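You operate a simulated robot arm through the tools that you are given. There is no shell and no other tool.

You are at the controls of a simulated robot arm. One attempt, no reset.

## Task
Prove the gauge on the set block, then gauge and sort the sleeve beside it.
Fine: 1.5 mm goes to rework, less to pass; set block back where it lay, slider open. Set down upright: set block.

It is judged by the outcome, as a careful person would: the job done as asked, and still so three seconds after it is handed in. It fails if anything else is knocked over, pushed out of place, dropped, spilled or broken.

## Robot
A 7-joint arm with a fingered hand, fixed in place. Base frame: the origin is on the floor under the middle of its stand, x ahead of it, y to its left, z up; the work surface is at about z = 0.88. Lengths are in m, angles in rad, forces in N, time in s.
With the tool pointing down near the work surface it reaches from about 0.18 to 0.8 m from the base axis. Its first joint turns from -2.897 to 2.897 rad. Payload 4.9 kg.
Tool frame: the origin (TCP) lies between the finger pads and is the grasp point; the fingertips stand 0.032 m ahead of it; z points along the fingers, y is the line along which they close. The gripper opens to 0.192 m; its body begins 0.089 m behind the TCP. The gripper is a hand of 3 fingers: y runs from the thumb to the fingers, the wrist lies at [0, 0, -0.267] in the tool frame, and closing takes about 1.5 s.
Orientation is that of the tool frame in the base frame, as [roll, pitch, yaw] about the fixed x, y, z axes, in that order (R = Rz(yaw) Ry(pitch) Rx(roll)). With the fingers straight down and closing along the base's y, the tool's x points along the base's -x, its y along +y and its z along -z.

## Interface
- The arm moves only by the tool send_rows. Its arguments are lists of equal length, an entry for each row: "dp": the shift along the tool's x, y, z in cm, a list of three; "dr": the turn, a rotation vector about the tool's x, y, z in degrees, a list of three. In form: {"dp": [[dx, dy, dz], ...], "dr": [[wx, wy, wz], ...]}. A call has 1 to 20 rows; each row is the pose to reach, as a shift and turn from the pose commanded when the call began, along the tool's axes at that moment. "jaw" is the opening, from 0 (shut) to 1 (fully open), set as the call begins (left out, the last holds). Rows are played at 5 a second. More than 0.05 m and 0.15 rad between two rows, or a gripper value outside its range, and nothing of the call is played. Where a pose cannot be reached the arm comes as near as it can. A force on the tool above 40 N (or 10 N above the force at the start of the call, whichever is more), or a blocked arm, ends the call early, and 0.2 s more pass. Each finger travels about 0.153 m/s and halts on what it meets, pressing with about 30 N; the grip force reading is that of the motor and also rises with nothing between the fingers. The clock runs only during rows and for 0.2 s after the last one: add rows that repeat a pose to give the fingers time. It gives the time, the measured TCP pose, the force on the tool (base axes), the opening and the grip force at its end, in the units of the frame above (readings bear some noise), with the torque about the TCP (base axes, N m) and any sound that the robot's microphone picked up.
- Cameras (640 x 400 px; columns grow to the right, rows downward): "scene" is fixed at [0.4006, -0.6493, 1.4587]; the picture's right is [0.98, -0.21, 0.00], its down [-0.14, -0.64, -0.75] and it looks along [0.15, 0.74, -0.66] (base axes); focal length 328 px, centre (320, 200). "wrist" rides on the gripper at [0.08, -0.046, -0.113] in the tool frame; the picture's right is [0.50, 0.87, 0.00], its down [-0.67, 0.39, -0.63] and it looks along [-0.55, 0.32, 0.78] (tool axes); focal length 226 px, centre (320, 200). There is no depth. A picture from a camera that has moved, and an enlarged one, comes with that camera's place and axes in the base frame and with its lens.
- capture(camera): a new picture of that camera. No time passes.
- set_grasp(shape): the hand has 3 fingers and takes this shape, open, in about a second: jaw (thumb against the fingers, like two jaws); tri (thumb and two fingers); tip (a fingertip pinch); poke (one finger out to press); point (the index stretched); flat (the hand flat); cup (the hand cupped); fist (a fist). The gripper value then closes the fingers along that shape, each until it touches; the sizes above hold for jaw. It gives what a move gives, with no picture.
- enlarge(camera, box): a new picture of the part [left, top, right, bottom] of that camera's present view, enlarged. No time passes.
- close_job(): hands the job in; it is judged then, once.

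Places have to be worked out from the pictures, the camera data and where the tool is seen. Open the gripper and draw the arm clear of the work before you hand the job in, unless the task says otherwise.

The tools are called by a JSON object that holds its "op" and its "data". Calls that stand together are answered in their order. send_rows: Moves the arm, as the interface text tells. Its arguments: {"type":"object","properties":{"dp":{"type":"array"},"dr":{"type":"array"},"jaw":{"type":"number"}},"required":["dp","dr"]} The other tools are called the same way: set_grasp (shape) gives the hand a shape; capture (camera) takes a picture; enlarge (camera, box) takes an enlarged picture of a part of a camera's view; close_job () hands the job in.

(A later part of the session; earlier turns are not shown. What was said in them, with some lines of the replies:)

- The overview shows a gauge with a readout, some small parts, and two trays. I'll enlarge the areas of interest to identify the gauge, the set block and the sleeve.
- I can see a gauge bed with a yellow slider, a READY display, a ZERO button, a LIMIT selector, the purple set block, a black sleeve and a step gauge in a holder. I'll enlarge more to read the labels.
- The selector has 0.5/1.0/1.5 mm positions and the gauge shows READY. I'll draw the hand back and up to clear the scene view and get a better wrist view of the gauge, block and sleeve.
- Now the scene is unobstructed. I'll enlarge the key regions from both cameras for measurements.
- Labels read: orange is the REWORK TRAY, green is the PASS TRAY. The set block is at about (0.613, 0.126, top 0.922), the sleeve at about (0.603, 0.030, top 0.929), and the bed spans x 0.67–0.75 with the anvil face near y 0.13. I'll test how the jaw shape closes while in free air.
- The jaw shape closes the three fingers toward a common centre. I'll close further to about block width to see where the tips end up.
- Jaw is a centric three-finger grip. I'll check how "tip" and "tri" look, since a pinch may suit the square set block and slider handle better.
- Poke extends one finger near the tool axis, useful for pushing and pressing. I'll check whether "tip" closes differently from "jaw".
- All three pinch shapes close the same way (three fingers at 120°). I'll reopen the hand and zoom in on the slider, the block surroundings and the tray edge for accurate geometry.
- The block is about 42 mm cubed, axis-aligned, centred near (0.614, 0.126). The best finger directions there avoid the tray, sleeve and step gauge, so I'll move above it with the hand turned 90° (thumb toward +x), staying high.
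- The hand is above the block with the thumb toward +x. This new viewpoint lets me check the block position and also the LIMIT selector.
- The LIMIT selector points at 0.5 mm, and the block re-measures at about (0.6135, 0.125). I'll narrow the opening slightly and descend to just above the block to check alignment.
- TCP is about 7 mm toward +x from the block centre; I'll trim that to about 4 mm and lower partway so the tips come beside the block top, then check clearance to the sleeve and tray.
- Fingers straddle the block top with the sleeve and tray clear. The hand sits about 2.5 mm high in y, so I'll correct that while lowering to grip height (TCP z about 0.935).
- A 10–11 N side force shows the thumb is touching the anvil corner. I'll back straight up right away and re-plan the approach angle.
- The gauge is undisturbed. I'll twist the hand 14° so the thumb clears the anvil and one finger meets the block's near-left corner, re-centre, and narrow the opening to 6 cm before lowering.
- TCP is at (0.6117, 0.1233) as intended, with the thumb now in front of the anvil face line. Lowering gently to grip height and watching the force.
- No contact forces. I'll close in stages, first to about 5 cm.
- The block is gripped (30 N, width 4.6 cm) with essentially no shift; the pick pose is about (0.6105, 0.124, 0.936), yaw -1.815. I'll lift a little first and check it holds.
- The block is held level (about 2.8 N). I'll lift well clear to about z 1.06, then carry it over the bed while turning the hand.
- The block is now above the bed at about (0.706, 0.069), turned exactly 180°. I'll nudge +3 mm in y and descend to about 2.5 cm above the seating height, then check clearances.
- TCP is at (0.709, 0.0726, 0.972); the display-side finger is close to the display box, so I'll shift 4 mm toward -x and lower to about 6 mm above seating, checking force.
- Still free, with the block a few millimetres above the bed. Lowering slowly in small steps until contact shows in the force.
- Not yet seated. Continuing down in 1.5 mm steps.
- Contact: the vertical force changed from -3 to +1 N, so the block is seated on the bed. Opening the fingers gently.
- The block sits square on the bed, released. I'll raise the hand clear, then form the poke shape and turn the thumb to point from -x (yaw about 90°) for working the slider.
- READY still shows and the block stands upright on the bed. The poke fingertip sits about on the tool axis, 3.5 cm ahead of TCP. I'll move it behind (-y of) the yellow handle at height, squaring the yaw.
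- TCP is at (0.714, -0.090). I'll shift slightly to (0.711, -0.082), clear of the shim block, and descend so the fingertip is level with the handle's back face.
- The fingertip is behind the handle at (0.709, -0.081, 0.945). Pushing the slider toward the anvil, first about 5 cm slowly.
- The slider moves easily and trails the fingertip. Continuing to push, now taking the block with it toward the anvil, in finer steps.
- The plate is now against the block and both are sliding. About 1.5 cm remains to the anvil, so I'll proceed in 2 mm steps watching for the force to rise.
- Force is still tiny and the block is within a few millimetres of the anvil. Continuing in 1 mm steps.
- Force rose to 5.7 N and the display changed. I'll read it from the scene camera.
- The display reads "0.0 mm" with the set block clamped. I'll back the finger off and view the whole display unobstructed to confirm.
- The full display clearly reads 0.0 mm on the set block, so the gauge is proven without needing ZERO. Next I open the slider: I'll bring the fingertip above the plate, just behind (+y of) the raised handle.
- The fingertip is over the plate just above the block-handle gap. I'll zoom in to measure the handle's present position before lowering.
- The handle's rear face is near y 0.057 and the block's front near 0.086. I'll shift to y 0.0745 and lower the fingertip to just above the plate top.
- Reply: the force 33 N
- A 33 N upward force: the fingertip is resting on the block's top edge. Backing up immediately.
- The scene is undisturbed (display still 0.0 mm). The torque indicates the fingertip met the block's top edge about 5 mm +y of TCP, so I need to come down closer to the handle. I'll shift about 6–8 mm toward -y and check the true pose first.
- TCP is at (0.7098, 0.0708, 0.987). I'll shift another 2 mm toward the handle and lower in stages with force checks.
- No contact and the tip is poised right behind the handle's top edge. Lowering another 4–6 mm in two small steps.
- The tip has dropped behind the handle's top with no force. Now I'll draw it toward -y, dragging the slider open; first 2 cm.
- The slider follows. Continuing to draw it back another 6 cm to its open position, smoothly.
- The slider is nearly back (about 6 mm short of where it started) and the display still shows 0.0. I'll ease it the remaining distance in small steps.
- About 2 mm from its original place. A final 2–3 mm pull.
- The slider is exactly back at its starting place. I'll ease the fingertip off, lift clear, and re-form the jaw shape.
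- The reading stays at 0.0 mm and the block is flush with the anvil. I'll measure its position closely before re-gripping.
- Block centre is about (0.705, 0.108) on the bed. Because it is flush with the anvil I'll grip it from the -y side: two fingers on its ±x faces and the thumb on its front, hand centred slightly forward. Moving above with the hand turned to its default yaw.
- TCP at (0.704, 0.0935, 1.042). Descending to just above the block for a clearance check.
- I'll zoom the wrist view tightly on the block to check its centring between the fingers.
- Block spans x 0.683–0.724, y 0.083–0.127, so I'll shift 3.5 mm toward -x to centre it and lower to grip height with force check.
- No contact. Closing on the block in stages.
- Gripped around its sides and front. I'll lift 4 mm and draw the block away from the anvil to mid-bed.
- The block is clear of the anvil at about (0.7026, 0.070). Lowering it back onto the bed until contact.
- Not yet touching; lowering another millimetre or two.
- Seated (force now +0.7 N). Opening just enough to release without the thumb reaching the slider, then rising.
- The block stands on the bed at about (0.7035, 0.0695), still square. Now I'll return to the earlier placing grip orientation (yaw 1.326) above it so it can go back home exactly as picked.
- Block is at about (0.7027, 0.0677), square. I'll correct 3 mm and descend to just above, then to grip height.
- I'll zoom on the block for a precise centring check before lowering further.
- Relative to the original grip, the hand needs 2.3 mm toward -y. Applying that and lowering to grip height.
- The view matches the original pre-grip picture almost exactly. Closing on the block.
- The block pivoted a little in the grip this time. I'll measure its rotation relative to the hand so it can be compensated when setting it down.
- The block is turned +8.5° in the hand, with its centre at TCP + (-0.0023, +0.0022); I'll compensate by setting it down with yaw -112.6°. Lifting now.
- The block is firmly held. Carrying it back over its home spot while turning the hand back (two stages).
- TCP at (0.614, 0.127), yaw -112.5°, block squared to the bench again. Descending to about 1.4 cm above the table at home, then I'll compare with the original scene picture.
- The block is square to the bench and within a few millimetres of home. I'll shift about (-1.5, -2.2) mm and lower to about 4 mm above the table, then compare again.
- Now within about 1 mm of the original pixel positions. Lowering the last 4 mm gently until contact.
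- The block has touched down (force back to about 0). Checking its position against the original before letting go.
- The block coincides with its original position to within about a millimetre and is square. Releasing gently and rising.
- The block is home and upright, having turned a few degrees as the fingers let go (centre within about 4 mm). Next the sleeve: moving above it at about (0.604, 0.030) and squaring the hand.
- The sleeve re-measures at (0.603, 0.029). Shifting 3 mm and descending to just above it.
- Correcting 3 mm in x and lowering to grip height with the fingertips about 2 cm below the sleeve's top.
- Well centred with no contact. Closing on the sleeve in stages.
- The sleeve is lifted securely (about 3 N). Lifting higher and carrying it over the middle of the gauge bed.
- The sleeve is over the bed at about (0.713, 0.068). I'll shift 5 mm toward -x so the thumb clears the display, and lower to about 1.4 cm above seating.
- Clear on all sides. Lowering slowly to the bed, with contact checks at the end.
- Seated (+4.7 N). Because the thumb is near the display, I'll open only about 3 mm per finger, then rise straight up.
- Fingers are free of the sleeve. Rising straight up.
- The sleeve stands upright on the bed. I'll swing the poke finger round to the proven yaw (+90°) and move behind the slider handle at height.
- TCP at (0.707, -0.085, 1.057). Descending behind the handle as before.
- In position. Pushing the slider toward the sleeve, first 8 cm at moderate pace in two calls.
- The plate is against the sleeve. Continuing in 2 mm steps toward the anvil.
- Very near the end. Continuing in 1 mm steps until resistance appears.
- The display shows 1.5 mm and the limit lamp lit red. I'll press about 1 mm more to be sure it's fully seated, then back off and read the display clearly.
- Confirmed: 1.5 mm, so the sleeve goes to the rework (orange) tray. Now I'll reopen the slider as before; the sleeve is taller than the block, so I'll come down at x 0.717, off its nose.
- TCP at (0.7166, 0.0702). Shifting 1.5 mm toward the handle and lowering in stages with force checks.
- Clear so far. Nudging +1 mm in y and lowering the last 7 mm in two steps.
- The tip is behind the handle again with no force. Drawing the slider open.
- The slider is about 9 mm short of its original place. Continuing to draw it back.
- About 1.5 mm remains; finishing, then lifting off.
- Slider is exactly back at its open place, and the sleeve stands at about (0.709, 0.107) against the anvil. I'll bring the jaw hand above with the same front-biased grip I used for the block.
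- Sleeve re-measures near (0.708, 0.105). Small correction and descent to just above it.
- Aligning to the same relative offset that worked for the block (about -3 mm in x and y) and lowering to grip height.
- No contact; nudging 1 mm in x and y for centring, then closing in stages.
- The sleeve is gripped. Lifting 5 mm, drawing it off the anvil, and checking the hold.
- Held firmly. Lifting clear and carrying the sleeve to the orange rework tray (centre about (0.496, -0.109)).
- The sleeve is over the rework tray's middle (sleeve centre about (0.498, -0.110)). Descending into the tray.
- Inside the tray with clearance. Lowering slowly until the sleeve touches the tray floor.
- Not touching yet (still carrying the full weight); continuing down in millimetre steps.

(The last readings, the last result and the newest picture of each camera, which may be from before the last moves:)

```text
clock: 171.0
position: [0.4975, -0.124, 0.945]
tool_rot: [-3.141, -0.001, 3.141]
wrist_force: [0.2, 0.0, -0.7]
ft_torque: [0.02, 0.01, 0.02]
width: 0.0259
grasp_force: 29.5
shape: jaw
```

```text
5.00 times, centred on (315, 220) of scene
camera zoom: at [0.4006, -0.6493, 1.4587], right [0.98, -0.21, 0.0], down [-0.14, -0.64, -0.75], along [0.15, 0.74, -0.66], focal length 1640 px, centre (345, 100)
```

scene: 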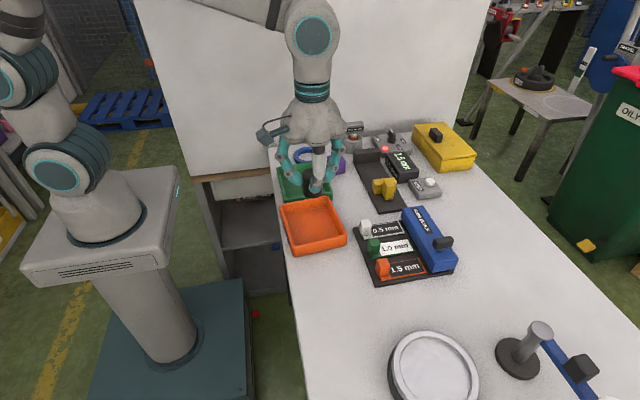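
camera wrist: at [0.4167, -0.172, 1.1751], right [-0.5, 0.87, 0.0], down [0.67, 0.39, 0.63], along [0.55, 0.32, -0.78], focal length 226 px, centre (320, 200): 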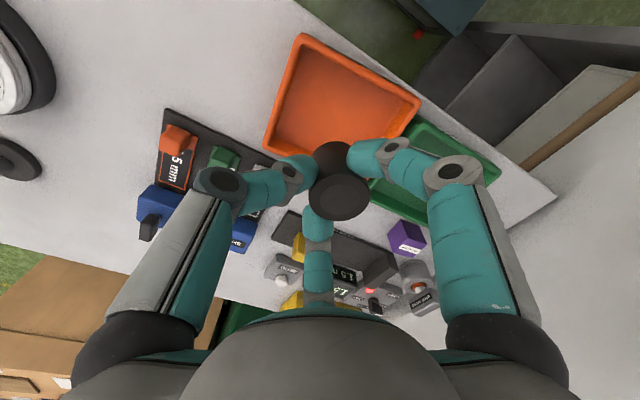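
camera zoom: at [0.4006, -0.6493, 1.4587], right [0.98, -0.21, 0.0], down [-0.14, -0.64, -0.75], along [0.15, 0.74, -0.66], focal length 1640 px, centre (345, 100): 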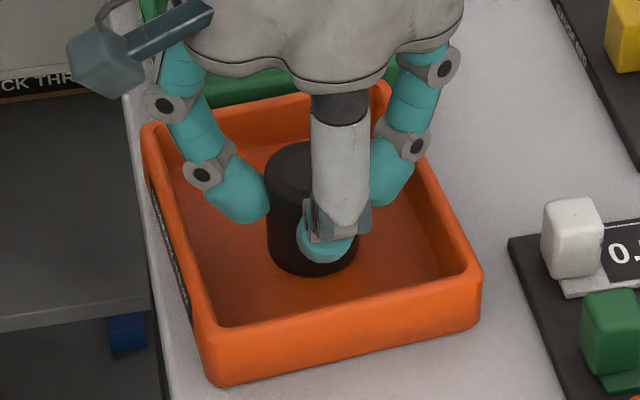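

The weight is now carried by the tray floor (-0.7 N). Releasing and rising straight up.

{"op": "send_rows", "data": {"dp": [[0, 0, 0.05], [0, 0, 0.05], [0, 0, 0.05]], "dr": [[0, 0, 0], [0, 0, 0], [0, 0, 0]], "jaw": 0.2}}

{"op": "send_rows", "data": {"dp": [[0, 0, 0], [0, 0, 0], [0, 0, 0]], "dr": [[0, 0, 0], [0, 0, 0], [0, 0, 0]], "jaw": 0.31}}

{"op": "enlarge", "data": {"camera": "wrist", "box": [160, 0, 500, 240]}}

{"op": "send_rows", "data": {"dp": [[0, 0, -0.8], [0, 0, -2.0], [0, 0, -4.5], [0, 0, -7.5], [0, 0, -11.0], [0, 0, -15.0], [0, 0, -15.0]], "dr": [[0, 0, 0], [0, 0, 0], [0, 0, 0], [0, 0, 0], [0, 0, 0], [0, 0, 0], [0, 0, 0]]}}

{"op": "capture", "data": {"camera": "scene"}}

{"op": "capture", "data": {"camera": "wrist"}}

```text
clock: 171.8
position: [0.4967, -0.1248, 0.9451]
tool_rot: [-3.141, 0.001, 3.14]
wrist_force: [1.2, -2.3, 5.2]
ft_torque: [0.03, -0.05, -0.04]
width: 0.0393
grasp_force: 0.0
shape: jaw
```

```text
clock: 172.6
position: [0.498, -0.1248, 0.945]
tool_rot: [-3.141, 0.001, 3.141]
wrist_force: [-0.2, -0.2, 0.7]
ft_torque: [0.04, 0.0, -0.01]
width: 0.0592
grasp_force: 0.1
shape: jaw
```

```text
1.67 times, centred on (330, 120) of wrist
camera zoom: at [0.4172, -0.1705, 1.0581], right [-0.5, 0.87, 0.0], down [0.67, 0.39, 0.63], along [0.55, 0.31, -0.78], focal length 377 px, centre (303, 333)
```

zoom: 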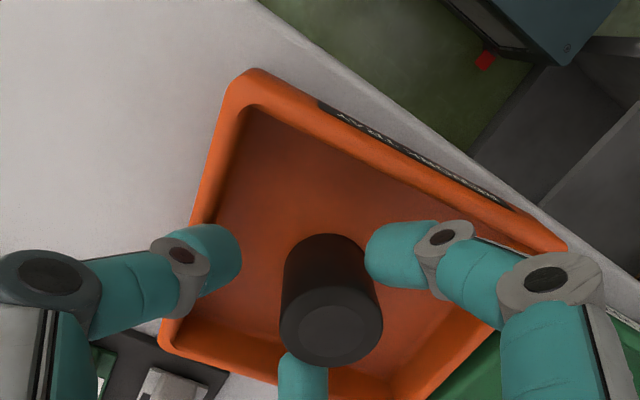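

```text
clock: 174.2
position: [0.4981, -0.128, 1.0945]
tool_rot: [3.141, -0.001, 3.141]
wrist_force: [0.4, 0.3, -1.2]
ft_torque: [0.02, 0.04, 0.02]
width: 0.0592
grasp_force: 0.1
shape: jaw
```

```text
taken
```

scene: 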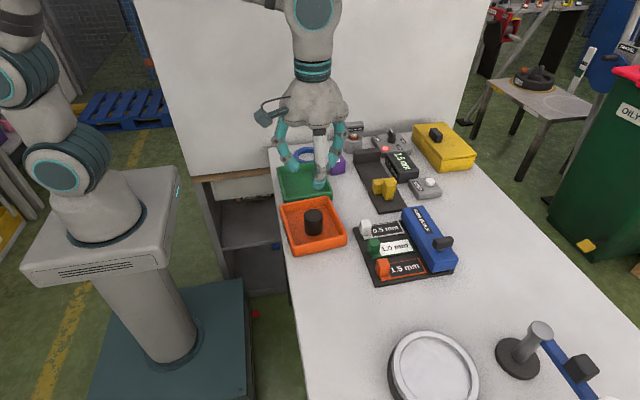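

```text
taken
camera wrist: at [0.4178, -0.1729, 1.2088], right [-0.5, 0.87, 0.0], down [0.67, 0.39, 0.63], along [0.55, 0.31, -0.78], focal length 226 px, centre (320, 200)
```

wrist: 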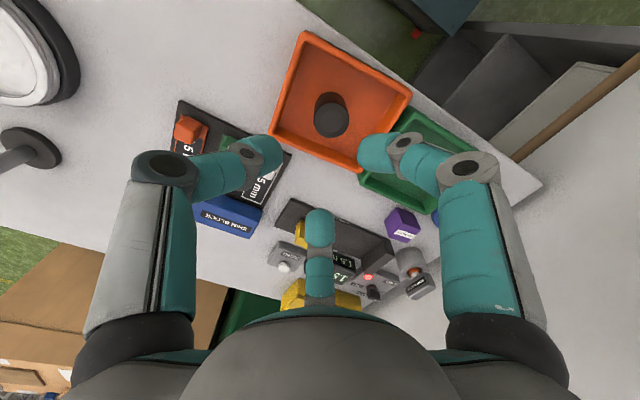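

The sleeve stands in the rework tray. I'll open the hand and draw it back clear, then inspect everything, especially the set block.

{"op": "send_rows", "data": {"dp": [[0, 0, -3.0], [3.0, 1.5, -6.0], [6.0, 3.0, -9.0], [9.0, 4.5, -12.0], [12.0, 6.2, -14.0], [14.8, 7.7, -15.5], [14.8, 7.7, -15.5]], "dr": [[0, 0, 0], [0, 0, 0], [0, 0, 0], [0, 0, 0], [0, 0, 0], [0, 0, 0], [0, 0, 0]], "jaw": 1.0}}

{"op": "capture", "data": {"camera": "scene"}}

{"op": "enlarge", "data": {"camera": "scene", "box": [320, 145, 400, 195]}}

{"op": "enlarge", "data": {"camera": "scene", "box": [270, 130, 370, 260]}}

{"op": "enlarge", "data": {"camera": "wrist", "box": [280, 170, 360, 230]}}

```text
clock: 175.8
position: [0.3484, -0.0487, 1.25]
tool_rot: [3.14, 0.0, 3.138]
wrist_force: [-0.4, 0.6, 0.6]
ft_torque: [0.01, -0.02, -0.03]
width: 0.1918
grasp_force: 0.0
shape: jaw
```

```text
taken
```

scene: 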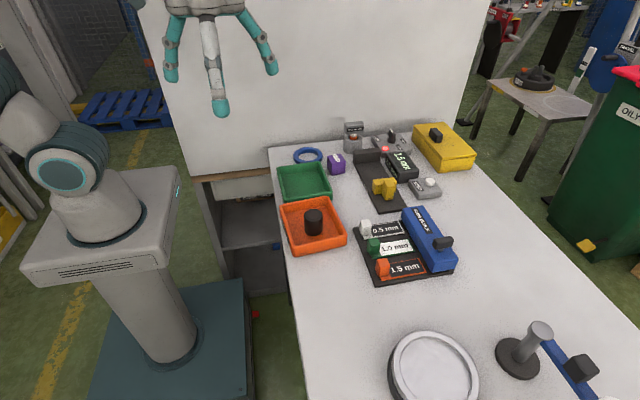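

```text
8.00 times, centred on (360, 170) of scene
camera zoom: at [0.4006, -0.6493, 1.4587], right [0.98, -0.21, 0.0], down [-0.14, -0.64, -0.75], along [0.15, 0.74, -0.66], focal length 2623 px, centre (0, 440)
```

zoom: 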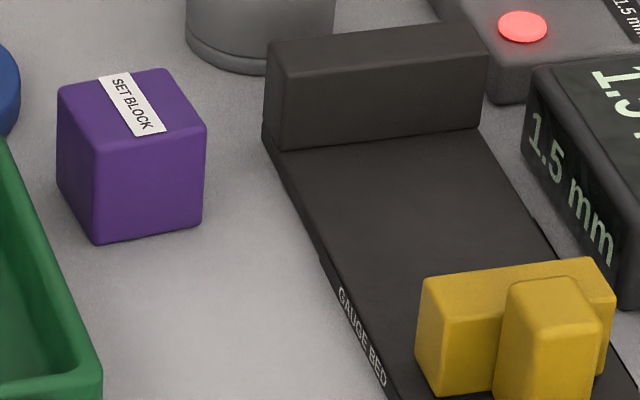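

```text
3.08 times, centred on (320, 195) of scene
camera zoom: at [0.4006, -0.6493, 1.4587], right [0.98, -0.21, 0.0], down [-0.14, -0.64, -0.75], along [0.15, 0.74, -0.66], focal length 1009 px, centre (320, 215)
```

zoom: 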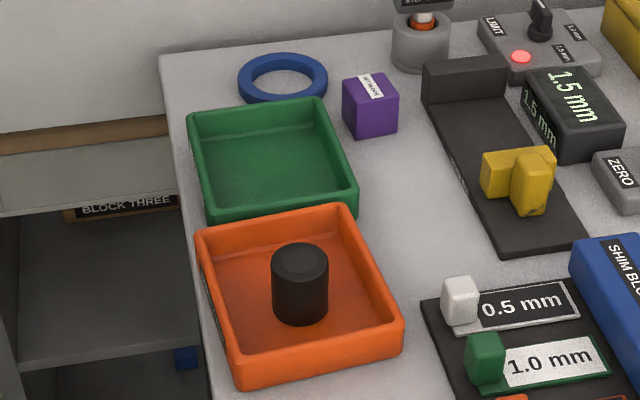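

```text
6.67 times, centred on (320, 200) of wrist
camera zoom: at [0.2687, -0.0945, 1.3628], right [-0.5, 0.87, 0.0], down [0.67, 0.39, 0.63], along [0.55, 0.31, -0.78], focal length 1507 px, centre (320, 200)
```

zoom: 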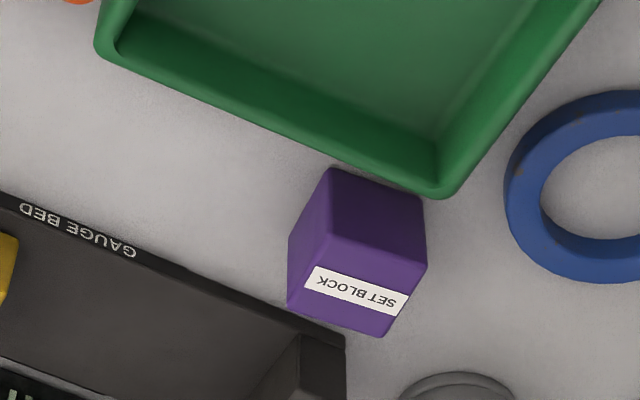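

Everything checks out. The gauge read 0.0 mm on the set block, and the block is back upright within about 5 mm of its original spot, turned a few degrees. The sleeve read 1.5 mm and stands in the rework tray. The slider is at its original open place, nothing else has moved, and the hand is open and clear, so I'm handing the job in.

{"op": "close_job", "data": {}}

```text
The job is handed in.
```

I proved the gauge, measured the sleeve, sorted it and handed the job in; I haven't seen a verdict.

- **Gauge check:** it read 0.0 mm on the set block, so I did not press ZERO.
- **Sleeve:** it read 1.5 mm, so by your rule it went to rework. It is standing upright in the orange REWORK TRAY.
- **Set block:** it is upright where it lay, but about 5 mm off its original spot and turned roughly 7°. It shifted as the fingers let go, and I left it there rather than risk nudging it further.
- **Slider:** it is open, back at its starting position.
- **LIMIT selector:** I left it at 0.5 mm, as I found it. Its red lamp is still lit from the sleeve reading.

There were two unplanned contacts. While lining up the first pick of the set block, the thumb touched the anvil at about 11 N. Later, while I was opening the slider, a fingertip pressed on top of the block at about 33 N. I backed off both times, and afterwards the bed, the block and the reading were unchanged.
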